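You operate a simulated robot arm through the tools that you are given. There is no shell and no other tool. Be economical: measure what you need, move in short steps, check, and stop when the job is done.

Carry out the task below with a simulated robot arm. There is one attempt and no reset: what you move stays moved.

TASK
Put the white card and the small black roll in the large basin.
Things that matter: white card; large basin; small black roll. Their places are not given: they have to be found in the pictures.

It is judged by the outcome, as a careful person would: the job done as asked, and still so three seconds after it is handed in. It fails if anything else is knocked over, pushed out of place, dropped, spilled or broken.

THE ROBOT
A 7-joint arm with a two-finger parallel gripper, fixed in place. Base frame: the origin is at the foot of the arm, x ahead of it, y to its left, z up; the work surface is at about z = 84. Lengths are in cm, angles in degrees, forces in N, time in s.
With the tool pointing down near the work surface it reaches from about 24 to 68 cm from the base axis. Its first joint turns from -66.0 to 66.0 degrees. Payload 2.4 kg.
Tool frame: the origin (TCP) lies between the finger pads and is the grasp point; the fingertips stand 3 cm ahead of it; z points along the fingers, y is the line along which they close. The gripper opens to 9.4 cm. The fingers are 2.8 cm wide and 1 cm thick; the gripper's body (5 by 9.6 cm) begins 5.5 cm behind the TCP.
Orientation is that of the tool frame in the base frame, as a unit quaternion [x, y, z, w]. With the fingers straight down and closing along the base's y, the tool's x points along the base's -x, its y along +y and its z along -z.

THE INTERFACE
- The arm moves only by the tool jog_arm. Its argument "steps" is a list of rows, each a list of 3 entries, a list of its own where there are three numbers: the shift along the tool's x, y, z in cm, then the turn, a rotation vector about the tool's x, y, z in degrees, then the gripper command, from -1 (fully open) to 1 (shut), values between in proportion. In form: [[[x, y, z], [rx, ry, rz], claw], ...]. A call has 1 to 8 rows; each row shifts and turns the commanded pose from where the row before left it, along the tool's axes as they then stand. A row lasts 0.2 s, in which the tool goes at most 5 cm and 8.6 degrees; a call with a longer step from one row to the next is refused whole, and so is a gripper value outside its range. A pose out of reach is approached as far as the arm can. The call stops where the force on the tool passes 40 N (or 10 N more than at its start, if that is more) or the arm is blocked; 0.2 s more then pass. The fingers move at their own pace (about 15.3 cm/s each) and stop on an object; they squeeze with about 25 N. The grip force told is the motor's: it shows also when the fingers shut on nothing. Time passes only in rows, and 0.2 s behind the last, so rows that do not move let the fingers close. It gives the time, the measured TCP pose, the force on the tool (base axes), the opening and the grip force at its end, in the units of the frame above (readings bear some noise), and new pictures: "pictures" is both (left out), scene, wrist or none.
- Cameras (640 x 400 px; columns grow to the right, rows downward): "scene" is fixed at [3.96, 47.06, 145.87]; the picture's right is [-0.75, -0.66, 0.00], its down [-0.30, 0.34, -0.89] and it looks along [0.59, -0.67, -0.46] (base axes); focal length 329 px, centre (320, 200). "wrist" rides on the gripper at [-3.7, 0, -5.8] in the tool frame; the picture's right is [0.00, -1.00, 0.00], its down [0.97, 0.00, -0.24] and it looks along [0.24, 0.00, 0.97] (tool axes); focal length 218 px, centre (320, 200).
- point_at(camera, pixels): for up to 12 pixels [column, row] of the newest picture of that camera ("zoom" is the newest enlarged one), the place [x, y, z] in the base frame of the surface seen there, good to about 0.3 cm. No time passes.
- enlarge(camera, box): a new picture of the part [left, top, right, bottom] of that camera's present view, enlarged. No time passes.
- finish_job(): hands the job in; it is judged then, once.

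Work in short steps. Measure before you move; look again where a grasp or a placing could have gone wrong, and mend it. You have 60 turns and 120 pictures in all, the two below and enlarged ones among them. Open the gripper and draw the arm clear of the work before you hand the job in, unless the task says otherwise; then end with one line.

The tools are called as name(argument=value, ...) on one line, values as JSON. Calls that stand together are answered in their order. jog_arm: Moves the arm, as the interface text tells. Its arguments: {"type":"object","properties":{"steps":{"type":"array","items":{"type":"array"}},"pictures":{"type":"string","enum":["both","scene","wrist","none"]}},"required":["steps"]} The other tools are called the same way: point_at (camera, pixels) gives the place of the surface under pixels of a picture; enlarge (camera, box) takes an enlarged picture of a part of a camera's view; finish_job () hands the job in.

At the start:

```text
t: 0.0
tcp_pos: [36.13, -1.07, 130.87]
tcp_rot: [-0.001, 1.0, 0.0, 0.0]
ft_force: [-1.0, 0.0, -0.3]
finger_gap: 9.39
gripper_force: 0.1
```

scene: 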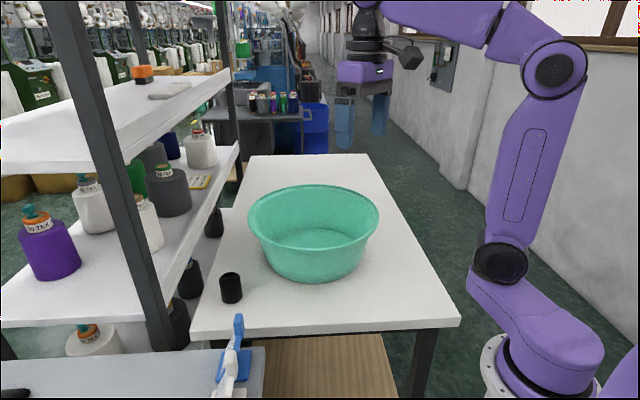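
wrist: 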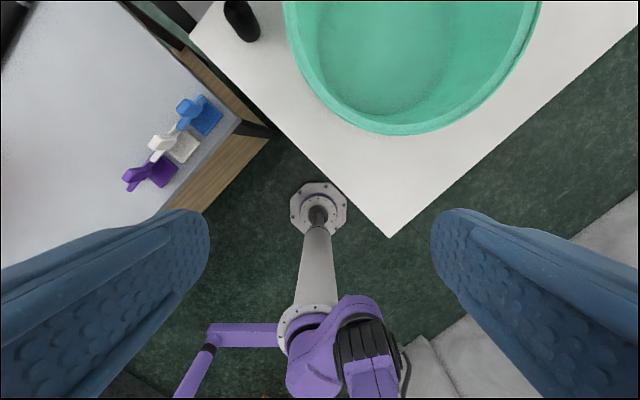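

The basin and a black roll at (231,288) are visible in the scene view; the white card is not obvious. I'll enlarge likely parts.

enlarge(camera="scene", box=[140, 110, 300, 210])

enlarge(camera="scene", box=[160, 200, 400, 350])

point_at(camera="scene", pixels=[[231, 276], [231, 300], [200, 182], [313, 240], [249, 215], [378, 215], [313, 186], [310, 280], [193, 330], [458, 320], [367, 155], [243, 156]])

```text
4.00 times, centred on (220, 160) of scene
```

zoom: 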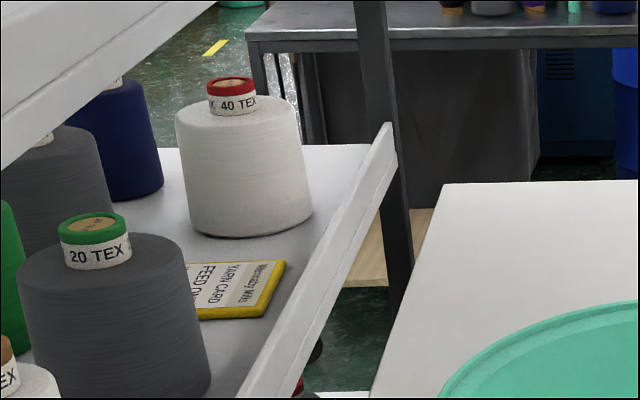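

```text
2.67 times, centred on (280, 275) of scene
```

zoom: 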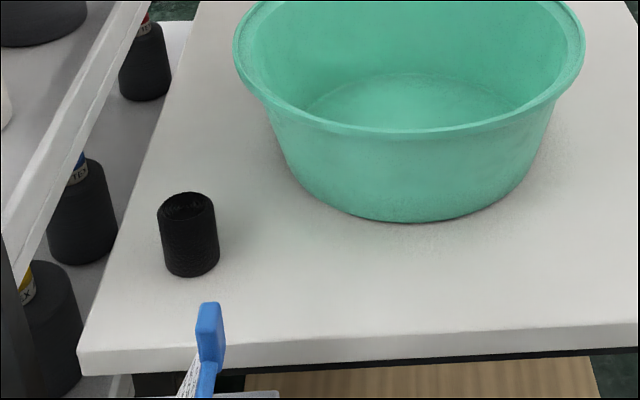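

```text
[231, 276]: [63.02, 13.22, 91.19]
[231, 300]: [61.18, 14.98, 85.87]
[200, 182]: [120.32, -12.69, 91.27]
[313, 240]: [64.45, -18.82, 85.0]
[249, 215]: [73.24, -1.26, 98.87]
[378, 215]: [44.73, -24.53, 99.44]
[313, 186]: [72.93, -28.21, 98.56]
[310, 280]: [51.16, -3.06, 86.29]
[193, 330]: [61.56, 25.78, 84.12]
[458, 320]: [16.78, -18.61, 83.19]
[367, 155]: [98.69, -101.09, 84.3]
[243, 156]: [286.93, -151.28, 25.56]
```

The yarn card at the shelf is out of reach; three coloured objects (blue, white, purple) on the near bench may be the cards. I'll enlarge these.

enlarge(camera="wrist", box=[100, 75, 260, 215])

enlarge(camera="scene", box=[180, 300, 320, 400])

point_at(camera="wrist", pixels=[[165, 140], [185, 150], [158, 157], [190, 108], [210, 118], [160, 175], [130, 180], [80, 150], [230, 15], [250, 30], [220, 90], [225, 30]])

```text
2.86 times, centred on (180, 145) of wrist
```

zoom: 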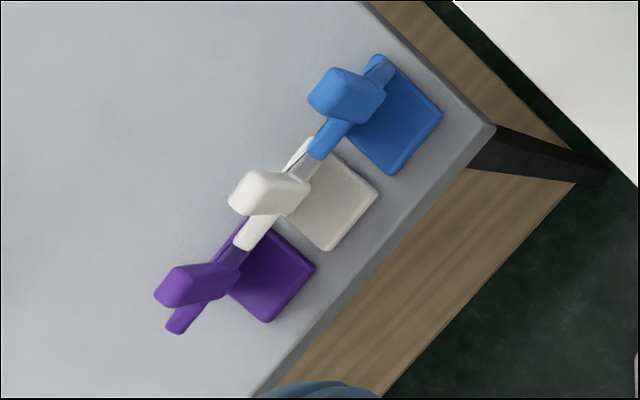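

```text
4.00 times, centred on (250, 350) of scene
```

zoom: 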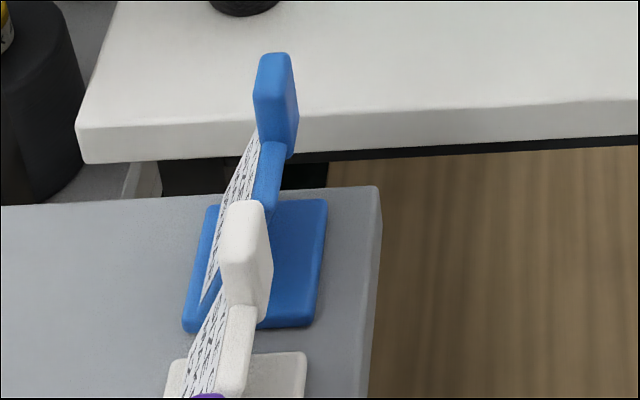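

```text
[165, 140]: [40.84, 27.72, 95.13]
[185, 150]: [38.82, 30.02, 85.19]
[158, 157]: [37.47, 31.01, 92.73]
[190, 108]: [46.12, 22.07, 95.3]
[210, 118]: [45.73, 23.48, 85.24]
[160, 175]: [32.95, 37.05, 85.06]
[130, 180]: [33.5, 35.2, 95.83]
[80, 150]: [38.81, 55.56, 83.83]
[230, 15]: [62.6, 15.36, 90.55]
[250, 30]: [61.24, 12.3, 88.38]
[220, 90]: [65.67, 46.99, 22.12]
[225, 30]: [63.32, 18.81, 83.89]
```

Objects look like stands with a printed face to the left. I'll move above them for a better look, staying high.

jog_arm(steps=[[[-4, 4, 0], [0, 0, 0], -1], [[-4, 4, 0], [0, 0, 0], -1], [[0, 5, 0], [0, 0, 0], -1], [[0, 5, 0], [0, 0, 0], -1], [[0, 5, 0], [0, 0, 0], -1], [[0, 5, 2], [0, 0, 0], -1], [[0, 4, 3], [0, 0, 0], -1], [[0, 0, 0], [0, 0, 0], -1]])

```text
refused: row 1 steps farther than a row can; nothing moved
```

jog_arm(steps=[[[-3, 3.5, 0], [0, 0, 0], -1], [[-3, 3.5, 0], [0, 0, 0], -1], [[0, 4.9, 0], [0, 0, 0], -1], [[0, 4.9, 0], [0, 0, 0], -1], [[0, 4.9, 0], [0, 0, 0], -1], [[0, 4, 2], [0, 0, 0], -1], [[0, 3, 3], [0, 0, 0], -1], [[0, 0, 0], [0, 0, 0], -1]])

```text
t: 1.8
tcp_pos: [42.08, 27.71, 125.84]
tcp_rot: [0.0, 1.0, 0.0, -0.001]
ft_force: [-0.1, -0.6, -0.2]
finger_gap: 9.38
gripper_force: 0.1
```

scene: 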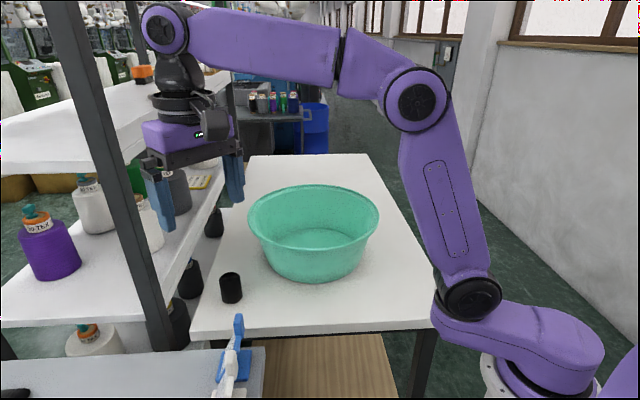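
wrist: 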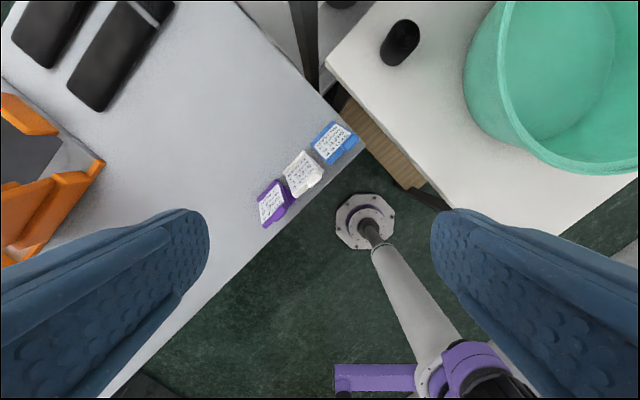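

enlarge(camera="wrist", box=[240, 105, 370, 235])

enlarge(camera="wrist", box=[0, 0, 240, 260])

point_at(camera="wrist", pixels=[[287, 177], [298, 152], [317, 163], [323, 181], [302, 195], [295, 198], [303, 172], [325, 128], [352, 143], [265, 200], [273, 182], [288, 192]])

```text
3.08 times, centred on (305, 170) of wrist
```

zoom: 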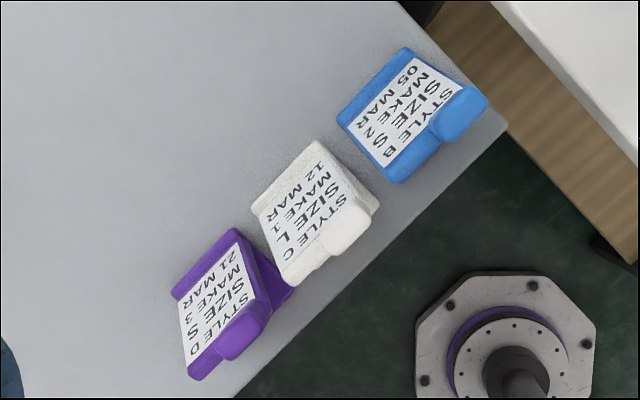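

```text
1.54 times, centred on (120, 130) of wrist
```

zoom: 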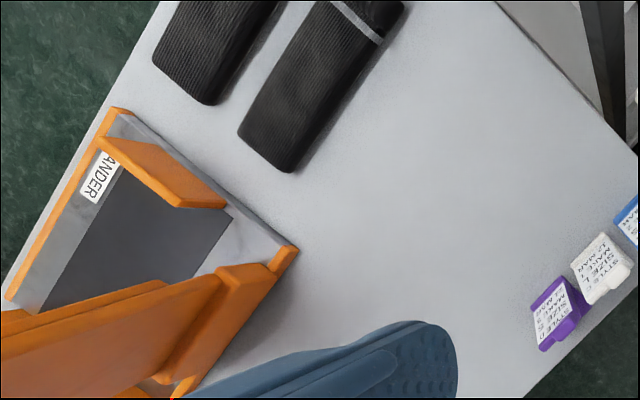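

```text
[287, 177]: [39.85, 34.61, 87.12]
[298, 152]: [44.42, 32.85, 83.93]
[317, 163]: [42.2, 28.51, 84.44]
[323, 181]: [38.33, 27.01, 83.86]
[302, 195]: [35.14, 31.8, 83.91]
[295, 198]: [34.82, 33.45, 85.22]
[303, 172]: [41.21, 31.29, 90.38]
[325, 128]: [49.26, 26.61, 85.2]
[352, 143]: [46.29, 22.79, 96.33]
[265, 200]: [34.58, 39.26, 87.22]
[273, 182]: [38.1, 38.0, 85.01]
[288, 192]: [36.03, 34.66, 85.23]
```

enlarge(camera="wrist", box=[270, 135, 340, 205])

```text
5.71 times, centred on (305, 170) of wrist
```

zoom: 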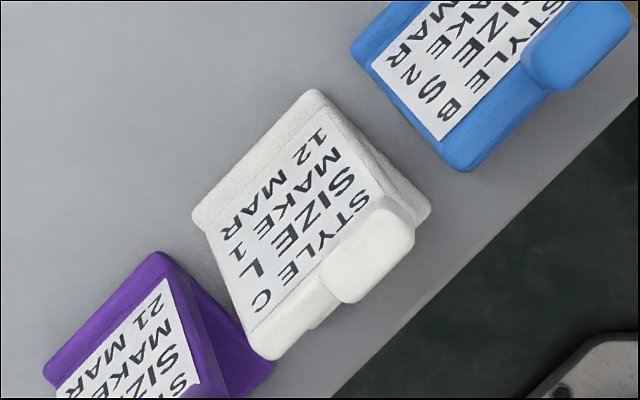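

point_at(camera="zoom", pixels=[[315, 97], [202, 213], [270, 350], [335, 292], [355, 285], [405, 245], [385, 205], [335, 245], [425, 210], [280, 200], [365, 170], [250, 300]])

point_at(camera="scene", pixels=[[229, 355], [229, 375], [232, 360], [239, 320], [242, 365], [237, 385]])

```text
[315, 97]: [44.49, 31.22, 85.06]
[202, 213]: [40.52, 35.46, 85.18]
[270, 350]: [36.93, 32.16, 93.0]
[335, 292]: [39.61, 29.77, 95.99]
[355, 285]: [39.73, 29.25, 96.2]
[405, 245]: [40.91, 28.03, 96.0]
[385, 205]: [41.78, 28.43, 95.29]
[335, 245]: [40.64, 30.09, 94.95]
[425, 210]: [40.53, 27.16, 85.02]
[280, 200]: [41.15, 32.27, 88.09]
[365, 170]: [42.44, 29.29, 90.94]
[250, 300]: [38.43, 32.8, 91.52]
```

```text
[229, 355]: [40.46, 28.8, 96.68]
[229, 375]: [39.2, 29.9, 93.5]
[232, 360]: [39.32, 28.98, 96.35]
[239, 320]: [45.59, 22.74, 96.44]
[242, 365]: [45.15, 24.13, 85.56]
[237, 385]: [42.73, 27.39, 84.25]
```

The white card is the "STYLE C" stand, tab top near (40.5, 28.9, 96), panel leaning back. I'll look at its profile closely in the scene view, and probe the basin and roll.

enlarge(camera="scene", box=[205, 340, 265, 400])

point_at(camera="scene", pixels=[[313, 226], [270, 198], [355, 198], [280, 235], [350, 235], [222, 274], [240, 274], [231, 272], [231, 279], [300, 235], [330, 240]])

```text
6.67 times, centred on (235, 370) of scene
```

zoom: 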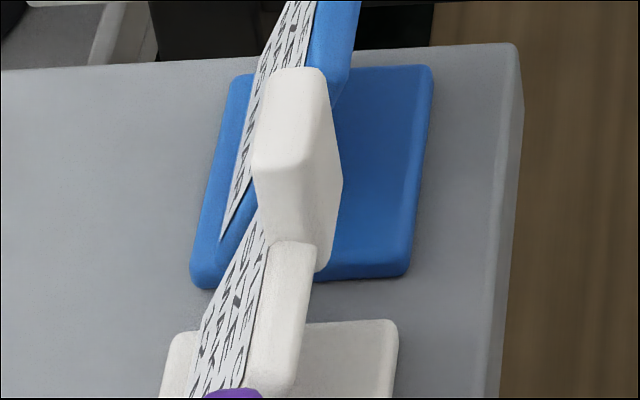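

```text
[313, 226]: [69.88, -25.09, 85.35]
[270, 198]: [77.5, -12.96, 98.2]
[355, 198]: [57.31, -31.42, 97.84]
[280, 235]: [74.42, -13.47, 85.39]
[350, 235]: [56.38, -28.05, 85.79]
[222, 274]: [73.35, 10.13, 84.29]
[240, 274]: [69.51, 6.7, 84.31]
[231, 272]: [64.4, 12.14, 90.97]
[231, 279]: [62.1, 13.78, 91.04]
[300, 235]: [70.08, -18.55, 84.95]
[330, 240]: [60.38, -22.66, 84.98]
```

The white card has a vertical grip block on top (about 93.3–96.3 high), so a straight-down grasp closing across its thickness fits. I'll turn 47° and descend halfway.

jog_arm(steps=[[[0, 0, 2], [0, 0, 7.83], -1], [[0, 0, 2.5], [0, 0, 7.83], -1], [[0, 0, 2.5], [0, 0, 7.83], -1], [[0, 0, 3], [0, 0, 7.83], -1], [[0, 0, 3], [0, 0, 7.83], -1], [[0, 0, 3], [0, 0, 7.83], -1], [[0, 0, 0], [0, 0, 0], -1]])

```text
t: 3.4
tcp_pos: [42.34, 27.76, 109.75]
tcp_rot: [0.399, 0.917, 0.0, 0.0]
ft_force: [0.5, 0.4, 0.6]
finger_gap: 9.38
gripper_force: 0.0
```

scene: 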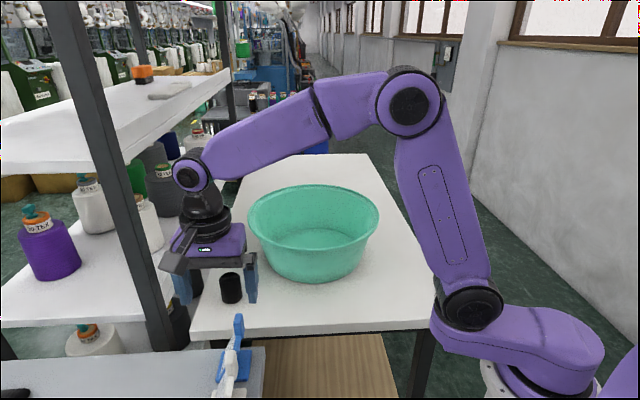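
wrist: 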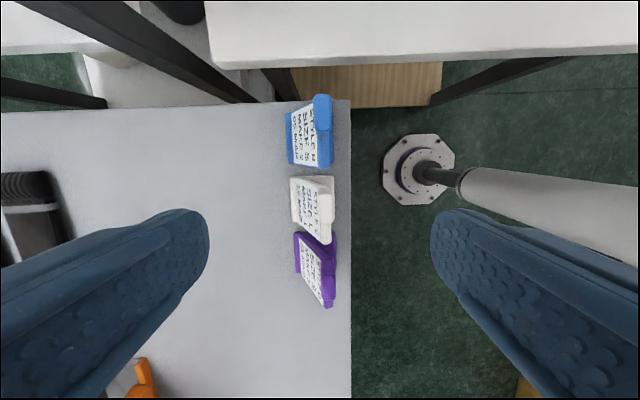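

enlarge(camera="wrist", box=[270, 160, 360, 260])

```text
4.00 times, centred on (315, 210) of wrist
```

zoom: 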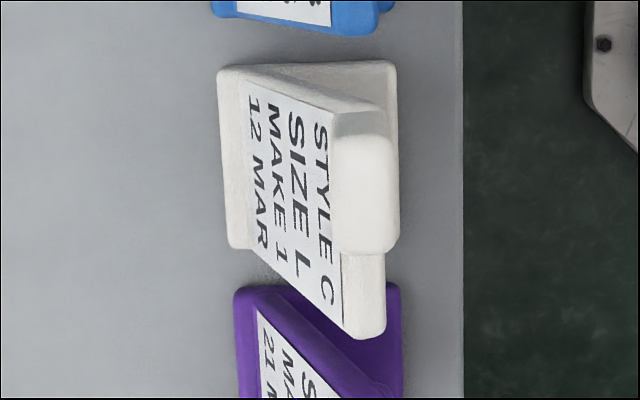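

point_at(camera="zoom", pixels=[[345, 145], [385, 145], [348, 240], [390, 240], [367, 195], [228, 72], [238, 242], [370, 325], [338, 200], [393, 200]])

```text
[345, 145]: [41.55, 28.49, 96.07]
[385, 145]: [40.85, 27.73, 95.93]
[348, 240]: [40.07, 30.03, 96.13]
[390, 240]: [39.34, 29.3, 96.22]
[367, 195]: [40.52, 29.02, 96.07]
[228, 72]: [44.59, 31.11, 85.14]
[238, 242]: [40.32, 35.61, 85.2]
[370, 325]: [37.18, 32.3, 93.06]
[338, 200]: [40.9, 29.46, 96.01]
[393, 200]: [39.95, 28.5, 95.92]
```

Grip block centre is (40.45, 28.95), top at 96.1, aligned with the fingers. I'll centre and descend to z≈96, then close.

jog_arm(steps=[[[2.12, -0.6, 2], [0, 0, 0], -1], [[0, 0, 4], [0, 0, 0], -1], [[0, 0, 4], [0, 0, 0], -1], [[0, 0, 3.6], [0, 0, 0], -1], [[0, 0, 0], [0, 0, 0], -1]])

```text
t: 4.6
tcp_pos: [40.42, 28.83, 96.16]
tcp_rot: [0.398, 0.917, 0.0, 0.0]
ft_force: [-0.4, -0.5, 0.7]
finger_gap: 9.39
gripper_force: 0.0
```

scene: 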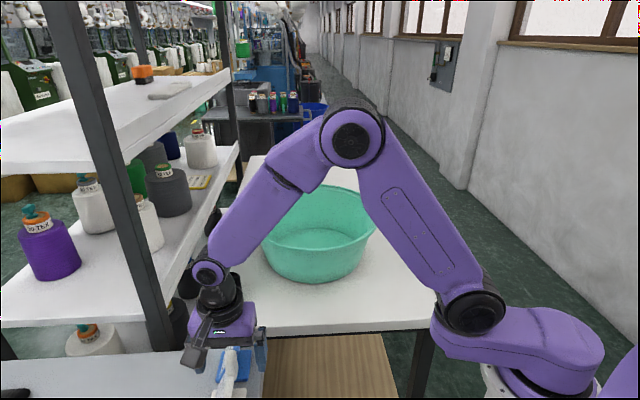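
wrist: 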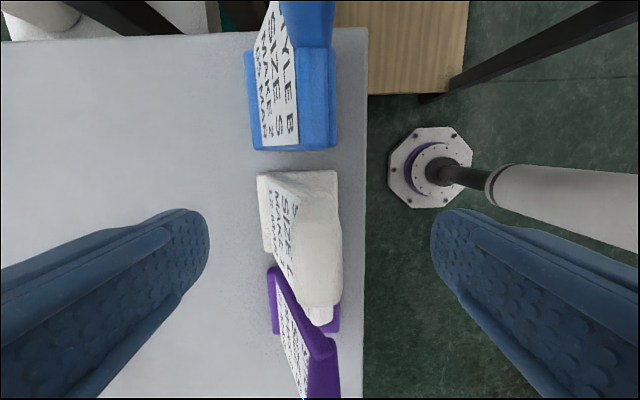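

Block sits between the fingers (col ~320). Closing, then a small lift.

jog_arm(steps=[[[0, 0, 0], [0, 0, 0], 1], [[0, 0, 0], [0, 0, 0], 1], [[0, 0, 0], [0, 0, 0], 1], [[0, 0, -1], [0, 0, 0], 1], [[0, 0, -2], [0, 0, 0], 1], [[0, 0, 0], [0, 0, 0], 1]])

```text
t: 6.0
tcp_pos: [40.22, 28.75, 99.21]
tcp_rot: [0.399, 0.917, 0.0, 0.0]
ft_force: [0.2, -0.2, -0.8]
finger_gap: 1.98
gripper_force: 24.8
```

scene: 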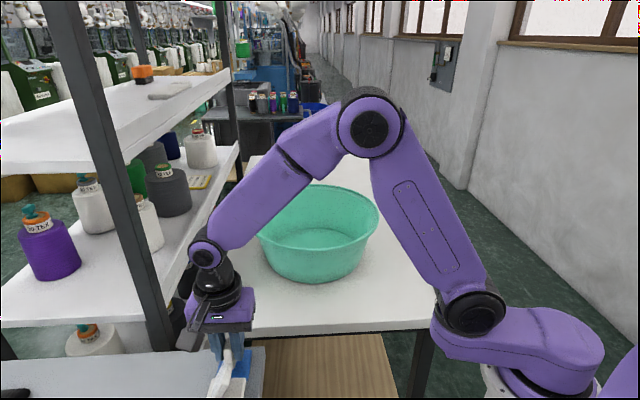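
wrist: 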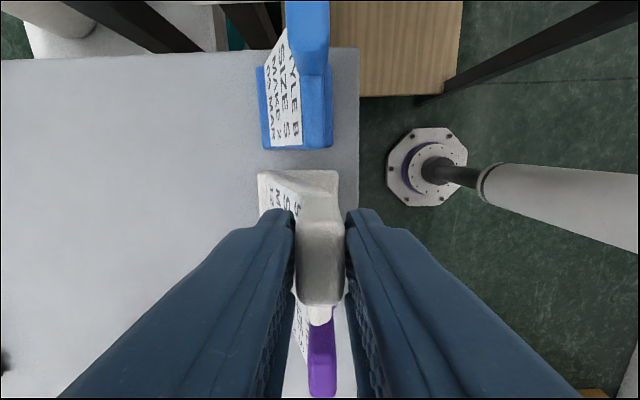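

Card held (gap 1.98). Lift to about z=117, and turn back when clear.

jog_arm(steps=[[[0, 0, -3], [0, 0, 0], 1], [[0, 0, -4], [0, 0, 0], 1], [[0, 0, -4.5], [0, 0, 0], 1], [[0, 0, -4.5], [0, 0, 0], 1], [[0, 0, -2], [0, 0, -7], 1], [[0, 0, 0], [0, 0, -8], 1], [[0, 0, 0], [0, 0, -8], 1], [[0, 0, 0], [0, 0, -8], 1]])

jog_arm(steps=[[[0, 0, 0], [0, 0, -8], 1], [[0, 0, 0], [0, 0, -8], 1], [[0, -2, 0], [0, 0, 0], 1], [[-1, -4, 0], [0, 0, 0], 1], [[-1, -4.5, 0], [0, 0, 0], 1], [[-1, -4.5, 0], [0, 0, 0], 1], [[-1, -4.5, 0], [0, 0, 0], 1], [[0, 0, 0], [0, 0, 0], 1]])

```text
t: 7.8
tcp_pos: [40.26, 28.67, 117.3]
tcp_rot: [0.138, 0.99, 0.0, 0.0]
ft_force: [-0.9, 0.1, -1.4]
finger_gap: 1.98
gripper_force: 25.1
```

scene: 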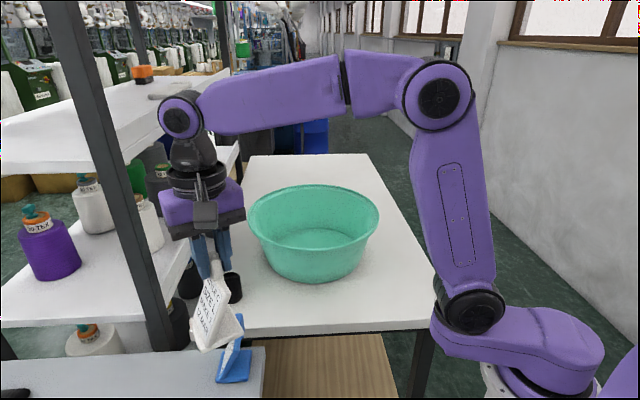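
wrist: 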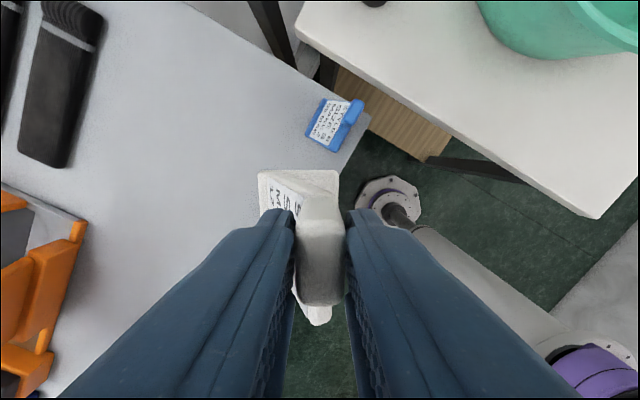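

```text
t: 9.6
tcp_pos: [44.2, 9.47, 117.36]
tcp_rot: [0.0, 1.0, 0.0, 0.0]
ft_force: [-0.1, -0.7, -1.0]
finger_gap: 2.0
gripper_force: 25.2
```

scene: 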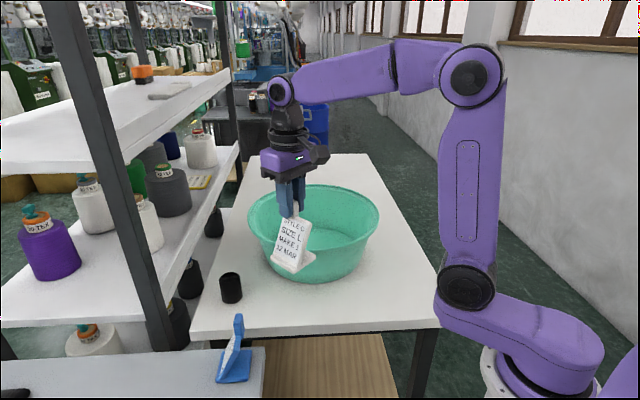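
wrist: 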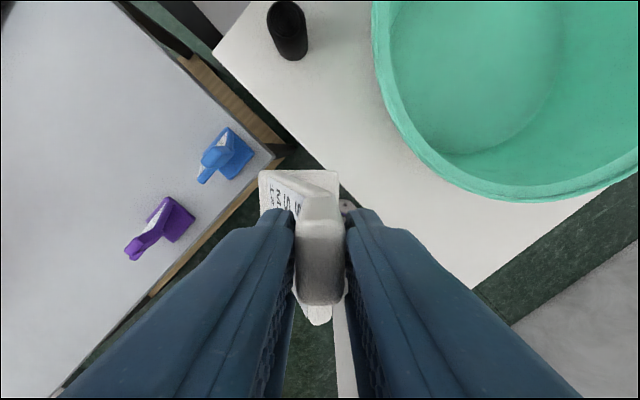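

Moving over the basin to about (56, -18).

jog_arm(steps=[[[-1.7, -3.93, 0], [0, 0, 0], 1], [[-1.7, -3.93, 0], [0, 0, 0], 1], [[-1.7, -3.93, 0], [0, 0, 0], 1], [[-1.7, -3.93, 0], [0, 0, 0], 1], [[-1.7, -3.93, 0], [0, 0, 0], 1], [[-1.7, -3.93, 0], [0, 0, 0], 1], [[-1.7, -3.93, 0], [0, 0, 0], 1], [[0, 0, 0], [0, 0, 0], 1]])

```text
t: 11.4
tcp_pos: [56.17, -18.33, 117.28]
tcp_rot: [0.0, 1.0, 0.0, 0.0]
ft_force: [0.2, 0.6, -1.4]
finger_gap: 1.98
gripper_force: 25.1
```

scene: 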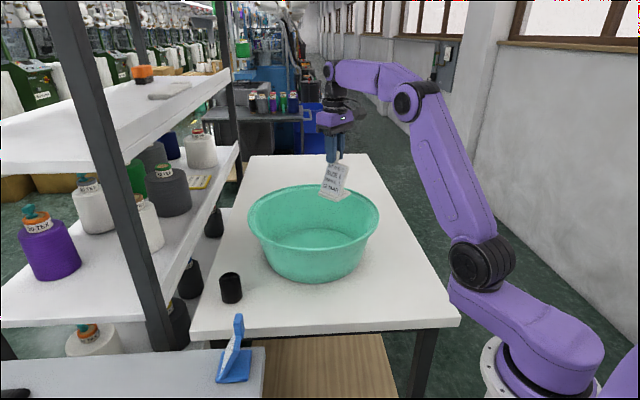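
wrist: 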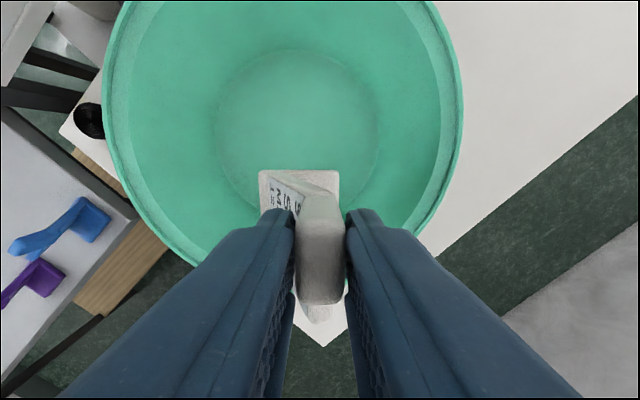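

point_at(camera="wrist", pixels=[[215, 130], [382, 130], [298, 48], [300, 120], [105, 100], [462, 100], [185, 265], [420, 235], [265, 172]])

```text
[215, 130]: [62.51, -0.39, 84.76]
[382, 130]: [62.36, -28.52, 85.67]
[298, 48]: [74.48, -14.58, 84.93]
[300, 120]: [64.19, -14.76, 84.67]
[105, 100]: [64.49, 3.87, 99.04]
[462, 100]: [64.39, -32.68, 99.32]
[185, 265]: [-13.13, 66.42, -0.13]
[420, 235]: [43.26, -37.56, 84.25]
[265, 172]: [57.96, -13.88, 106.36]
```

Floor at z≈84.8, centre about (60.5, -14.5), radius 14. Lowering 20 cm; card's base should touch at TCP ≈ 97.

jog_arm(steps=[[[0, 0, 4.5], [0, 0, 0], 1], [[0, 0, 4.5], [0, 0, 0], 1], [[0, 0, 4.5], [0, 0, 0], 1], [[0, 0, 4], [0, 0, 0], 1], [[0, 0, 2], [0, 0, 0], 1], [[0, 0, 0.4], [0, 0, 0], 1], [[0, 0, 0], [0, 0, 0], 1]])

```text
t: 13.0
tcp_pos: [56.19, -18.21, 97.37]
tcp_rot: [0.0, 1.0, 0.0, 0.001]
ft_force: [-0.7, -0.2, -0.6]
finger_gap: 2.01
gripper_force: 25.3
```

scene: 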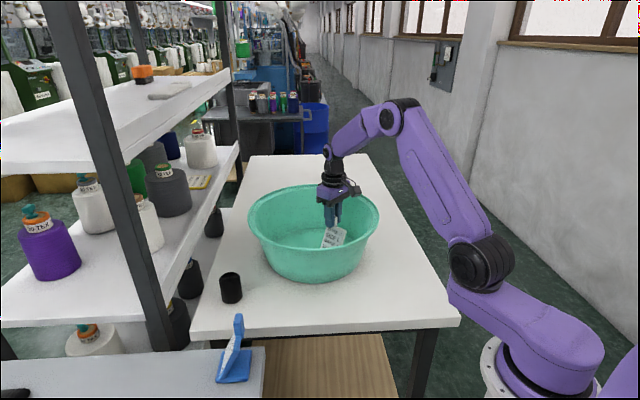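
wrist: 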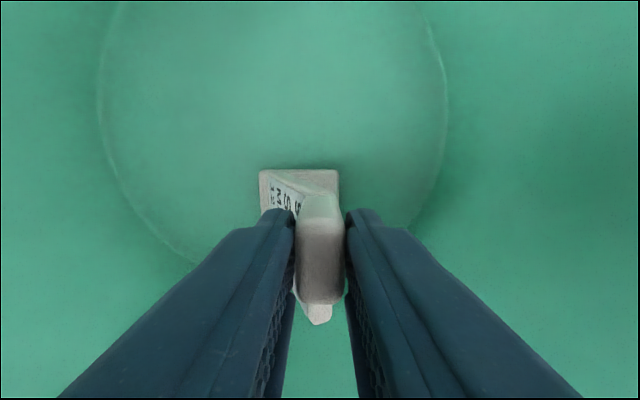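

No contact yet; a little lower.

jog_arm(steps=[[[0, 0, 0.2], [0, 0, 0], 1], [[0, 0, 0.2], [0, 0, 0], 1], [[0, 0, 0], [0, 0, 0], 1]], pictures="none")

```text
t: 13.8
tcp_pos: [56.14, -18.21, 97.06]
tcp_rot: [0.0, 1.0, -0.001, 0.0]
ft_force: [-0.5, 0.2, -1.4]
finger_gap: 2.0
gripper_force: 24.8
```

jog_arm(steps=[[[0, 0, 0.15], [0, 0, 0], 1], [[0, 0, 0.1], [0, 0, 0], 1], [[0, 0, 0], [0, 0, 0], 1]], pictures="none")

```text
t: 14.6
tcp_pos: [56.24, -18.17, 96.69]
tcp_rot: [0.0, 1.0, -0.001, 0.0]
ft_force: [-0.1, -0.9, -1.4]
finger_gap: 1.99
gripper_force: 24.3
```

jog_arm(steps=[[[0, 0, 0.15], [0, 0, 0], 1], [[0, 0, 0.15], [0, 0, 0], 1], [[0, 0, 0], [0, 0, 0], 1]], pictures="wrist")

```text
t: 15.4
tcp_pos: [56.25, -18.22, 96.46]
tcp_rot: [0.0, 1.0, -0.001, 0.003]
ft_force: [-1.4, -3.0, 18.6]
finger_gap: 2.0
gripper_force: 24.8
```

wrist: 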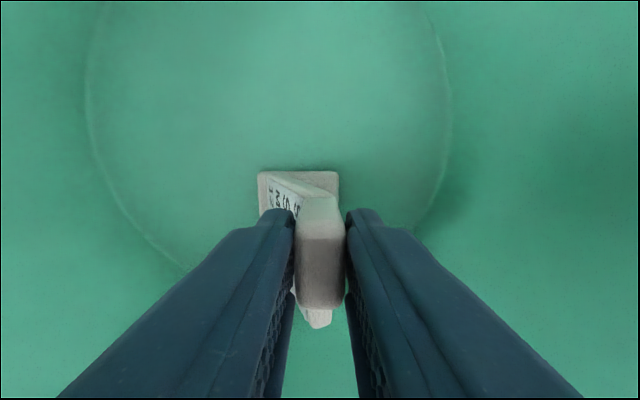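

Contact at 18.6 N. Ease up slightly, open gradually, and retreat upward.

jog_arm(steps=[[[0, 0, -0.1], [0, 0, 0], 1], [[0, 0, 0], [0, 0, 0], -0.2], [[0, 0, 0], [0, 0, 0], -0.2], [[0, 0, -2], [0, 0, 0], -0.2], [[0, 0, -4], [0, 0, 0], -0.2], [[0, 0, -4.5], [0, 0, 0], -0.2], [[0, 0, -4.5], [0, 0, 0], -0.2], [[0, 0, 0], [0, 0, 0], -1]])

```text
t: 17.2
tcp_pos: [56.11, -18.14, 111.63]
tcp_rot: [0.0, 1.0, 0.0, 0.0]
ft_force: [-0.6, -0.1, 0.0]
finger_gap: 9.41
gripper_force: 0.1
```

scene: 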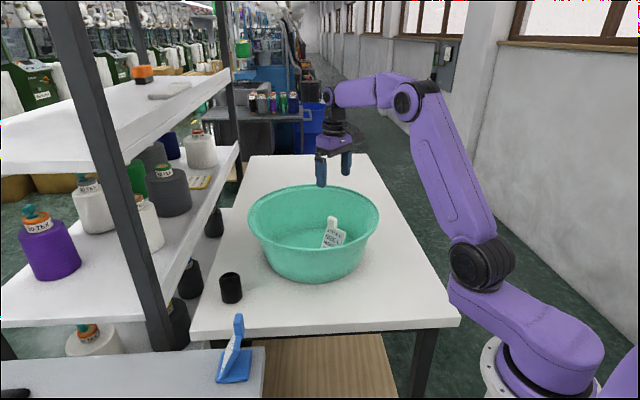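
wrist: 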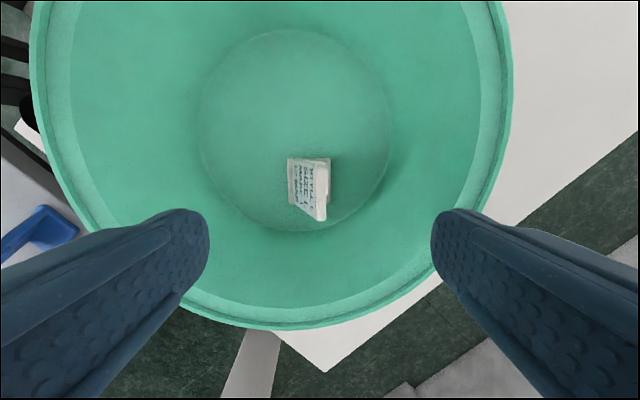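

Card stands in the basin. Move above the roll near (62.5, 13.5).

jog_arm(steps=[[[-0.5, 4, 0], [0, 0, 0], -1], [[-0.9, 4.6, 0], [0, 0, 0], -1], [[-1, 4.6, 0], [0, 0, 0], -1], [[-1, 4.6, 0], [0, 0, 0], -1], [[-1, 4.6, 0], [0, 0, 0], -1], [[-1, 4.6, 0], [0, 0, 0], -1], [[-0.5, 4.6, 0], [0, 0, 0], -1], [[0, 0, 2], [0, 0, 0], -1]])

```text
t: 19.0
tcp_pos: [62.03, 13.47, 109.73]
tcp_rot: [0.0, 1.0, 0.0, 0.0]
ft_force: [0.4, 0.6, 0.0]
finger_gap: 9.4
gripper_force: 0.0
```

scene: 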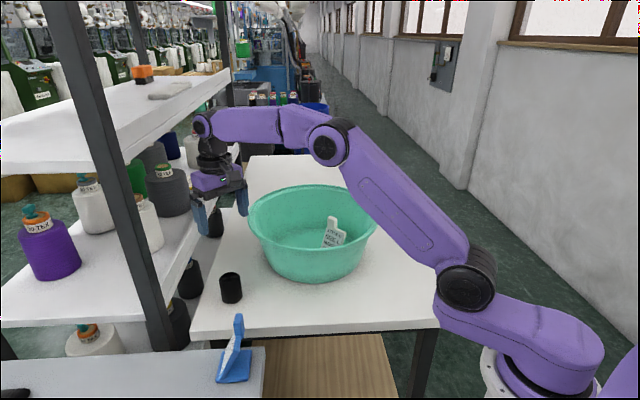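
wrist: 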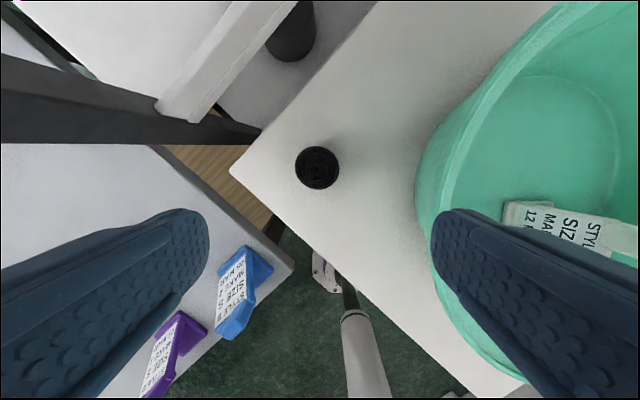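

point_at(camera="wrist", pixels=[[298, 167], [338, 167], [317, 150], [317, 187], [318, 168], [180, 110], [220, 80], [240, 10], [255, 130], [465, 120], [420, 180], [290, 40]])

enlarge(camera="wrist", box=[270, 125, 360, 205])

```text
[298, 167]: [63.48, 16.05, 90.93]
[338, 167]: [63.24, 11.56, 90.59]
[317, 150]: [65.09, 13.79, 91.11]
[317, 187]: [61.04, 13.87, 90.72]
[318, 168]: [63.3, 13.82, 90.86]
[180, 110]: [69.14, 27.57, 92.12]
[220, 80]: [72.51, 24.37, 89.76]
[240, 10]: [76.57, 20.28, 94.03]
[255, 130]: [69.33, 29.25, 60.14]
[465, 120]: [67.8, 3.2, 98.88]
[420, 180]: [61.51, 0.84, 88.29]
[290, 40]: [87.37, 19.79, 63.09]
```

```text
5.00 times, centred on (315, 165) of wrist
```

zoom: 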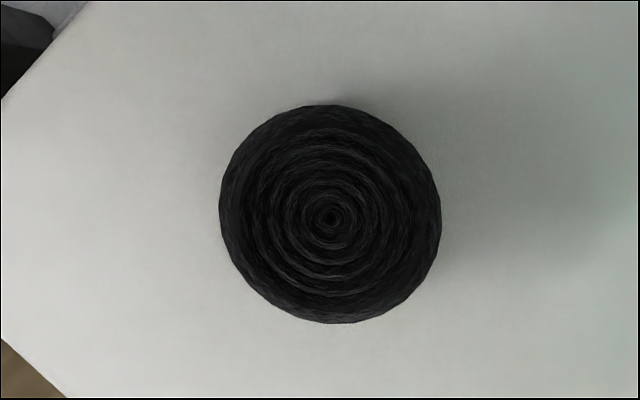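

Roll centre (63.15, 13.8), diameter ~4.5, top 90.9; surroundings clear. Align and descend to TCP z≈88.3.

jog_arm(steps=[[[-1.1, 0.33, 3], [0, 0, 0], -1], [[0, 0, 4.5], [0, 0, 0], -1], [[0, 0, 4.5], [0, 0, 0], -1], [[0, 0, 4], [0, 0, 0], -1], [[0, 0, 3.4], [0, 0, 0], -1], [[0, 0, 2], [0, 0, 0], -1], [[0, 0, 0], [0, 0, 0], -1]])

```text
t: 20.6
tcp_pos: [63.35, 13.88, 88.27]
tcp_rot: [0.0, 1.0, 0.0, 0.0]
ft_force: [-1.0, -0.1, 0.7]
finger_gap: 9.39
gripper_force: 0.2
```

scene: 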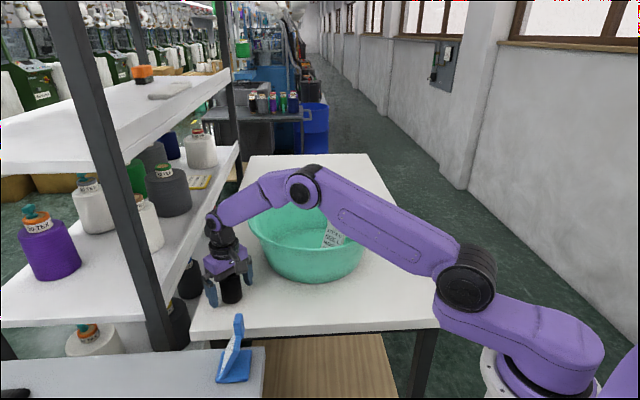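
wrist: 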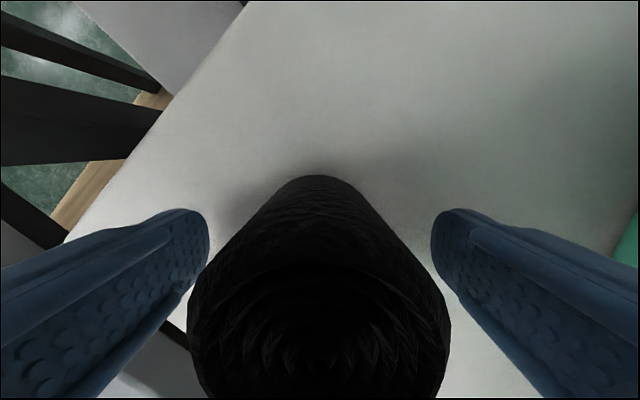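

Roll sits between the fingers. Close and lift.

jog_arm(steps=[[[0, 0, 0], [0, 0, 0], 1], [[0, 0, 0], [0, 0, 0], 1], [[0, 0, 0], [0, 0, 0], 1], [[0, 0, -2], [0, 0, 0], 1], [[0, 0, -4], [0, 0, 0], 1], [[0, 0, -4.5], [0, 0, 0], 1], [[0, 0, -4.5], [0, 0, 0], 1], [[0, 0, -4], [0, 0, 0], 1]])

```text
t: 22.4
tcp_pos: [63.1, 13.8, 107.26]
tcp_rot: [0.001, 1.0, 0.0, -0.001]
ft_force: [-0.2, -0.3, 0.0]
finger_gap: 5.08
gripper_force: 24.8
```

scene: 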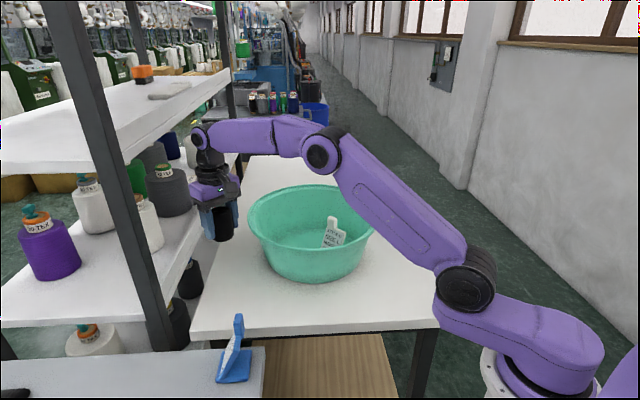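
wrist: 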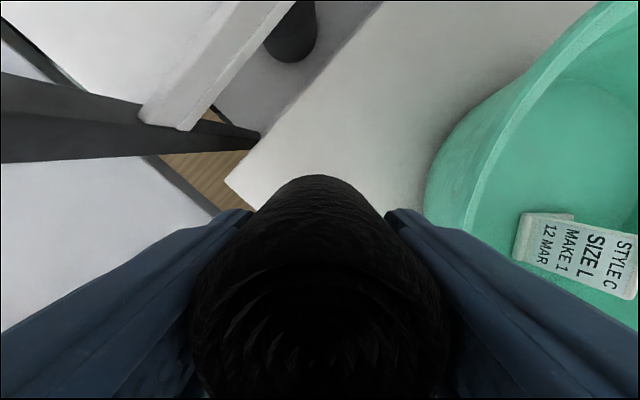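

Roll held (gap 5.1). Raise and carry to about (64.5, -10), beside the card.

jog_arm(steps=[[[0, 0, -4], [0, 0, 0], 1], [[0, -3, 0], [0, 0, 0], 1], [[-0.3, -4.5, 0], [0, 0, 0], 1], [[-0.3, -4.5, 0], [0, 0, 0], 1], [[-0.3, -4.5, 0], [0, 0, 0], 1], [[-0.3, -4.5, 0], [0, 0, 0], 1], [[-0.2, -2.9, 0], [0, 0, 0], 1], [[0, 0, 0], [0, 0, 0], 1]])

```text
t: 24.2
tcp_pos: [64.61, -10.28, 111.39]
tcp_rot: [-0.001, 1.0, 0.0, 0.001]
ft_force: [-0.9, 0.1, 0.2]
finger_gap: 5.08
gripper_force: 25.0
```

scene: 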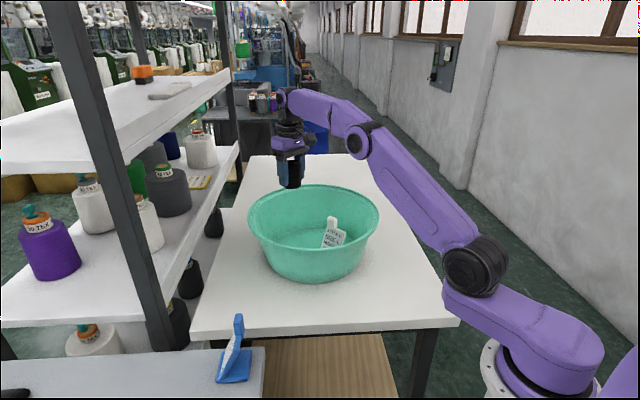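
wrist: 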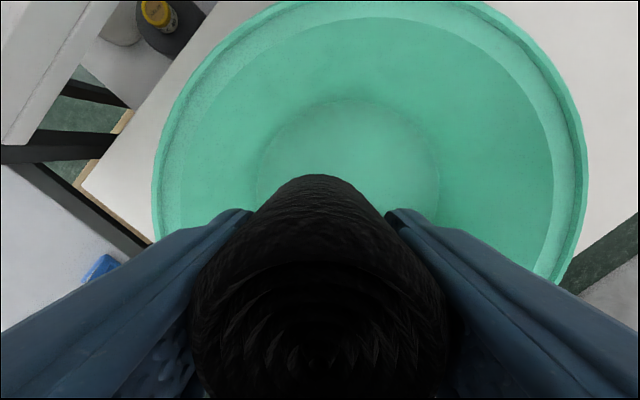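

Lowering into the basin to just above the floor.

jog_arm(steps=[[[0, 0, 4.5], [0, 0, 0], 1], [[0, 0, 4.5], [0, 0, 0], 1], [[0, 0, 4.5], [0, 0, 0], 1], [[0, 0, 4.5], [0, 0, 0], 1], [[0, 0, 3], [0, 0, 0], 1], [[0, 0, 1.2], [0, 0, 0], 1], [[0, 0, 0], [0, 0, 0], 1]])

```text
t: 25.8
tcp_pos: [64.53, -10.1, 89.16]
tcp_rot: [0.0, 1.0, -0.001, 0.0]
ft_force: [0.1, -0.7, -0.3]
finger_gap: 5.07
gripper_force: 24.6
```

scene: 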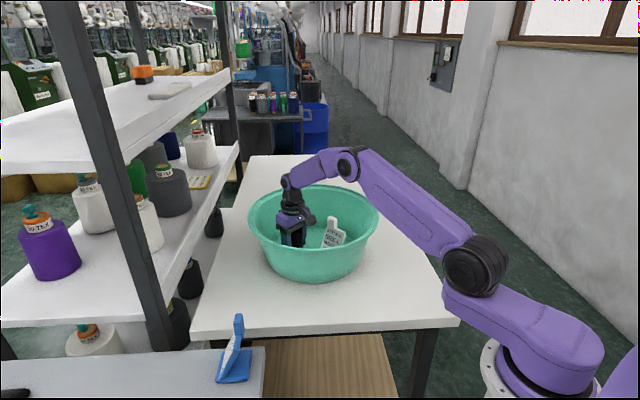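
wrist: 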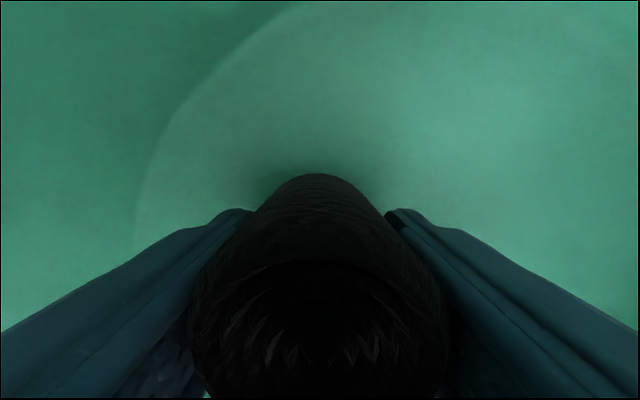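

jog_arm(steps=[[[0, 0, 0.2], [0, 0, 0], 1], [[0, 0, 0.15], [0, 0, 0], 1], [[0, 0, 0], [0, 0, 0], 1]], pictures="none")

```text
t: 26.6
tcp_pos: [64.55, -10.1, 88.76]
tcp_rot: [0.0, 1.0, 0.0, 0.001]
ft_force: [-2.5, 0.1, 7.0]
finger_gap: 5.07
gripper_force: 24.7
```

Contact with the floor. Open partly, then rise clear.

jog_arm(steps=[[[0, 0, 0], [0, 0, 0], -0.7], [[0, 0, 0], [0, 0, 0], -0.7], [[0, 0, -2], [0, 0, 0], -0.7], [[0, 0, -4.5], [0, 0, 0], -0.7], [[0, 0, -4.5], [0, 0, 0], -0.7], [[0, 0, -4.5], [0, 0, 0], -0.7], [[0, 0, -4.5], [0, 0, 0], -1], [[0, 0, -4.5], [0, 0, 0], -1]])

```text
t: 28.4
tcp_pos: [64.85, -9.86, 113.0]
tcp_rot: [0.0, 1.0, 0.0, -0.002]
ft_force: [-0.6, 0.0, 0.0]
finger_gap: 9.41
gripper_force: 0.2
```

scene: 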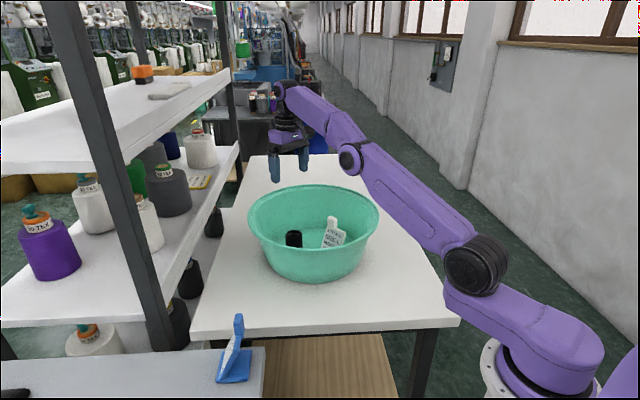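
wrist: 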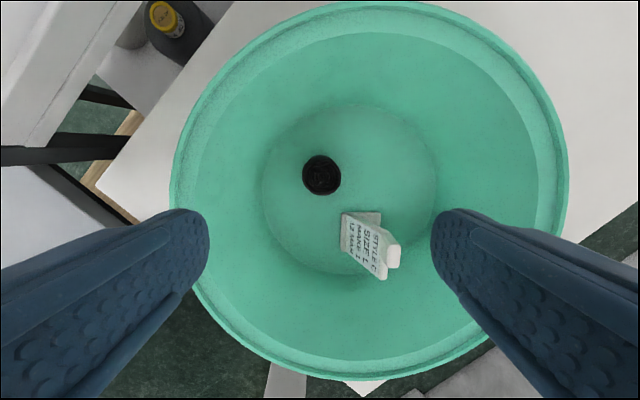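

Both stand in the basin. Draw the arm back, up and clear.

jog_arm(steps=[[[3, 0, -3.5], [0, 0, 0], -1], [[3, 0, -3.5], [0, 0, 0], -1], [[4, 0, -2.5], [0, 0, 0], -1], [[4, 0, -2.5], [0, 0, 0], -1], [[4, 0, -2.5], [0, 0, 0], -1], [[4, 0, -2], [0, 0, 0], -1], [[4, 0, 0], [0, 0, 0], -1], [[0, 0, 0], [0, 0, 0], -1]])

```text
t: 30.2
tcp_pos: [38.36, -10.0, 129.82]
tcp_rot: [0.0, 1.0, 0.0, 0.0]
ft_force: [-0.1, -0.5, 0.4]
finger_gap: 9.39
gripper_force: 0.0
```

scene: 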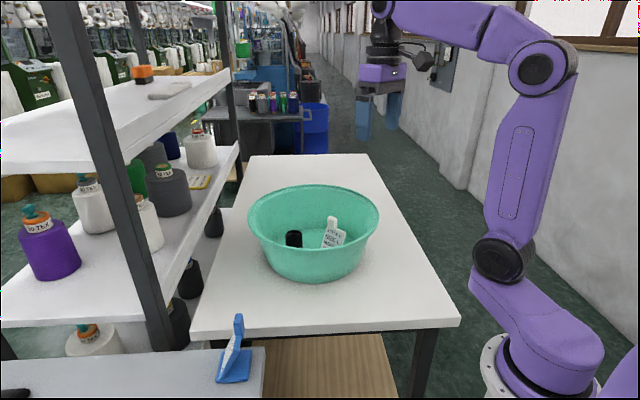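
wrist: 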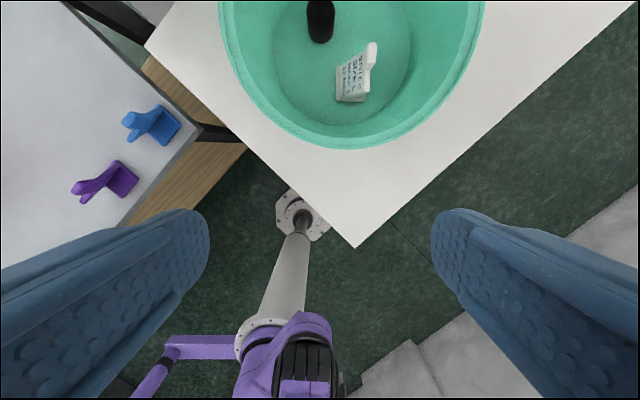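

Both items are in the basin, everything else looks undisturbed, and the arm is clear; handing in.

finish_job()

```text
The job is handed in.
```

The white card (the white "STYLE C" stand) and the small black roll are both standing in the large basin; nothing else looks disturbed, and the arm is drawn clear with the gripper open.
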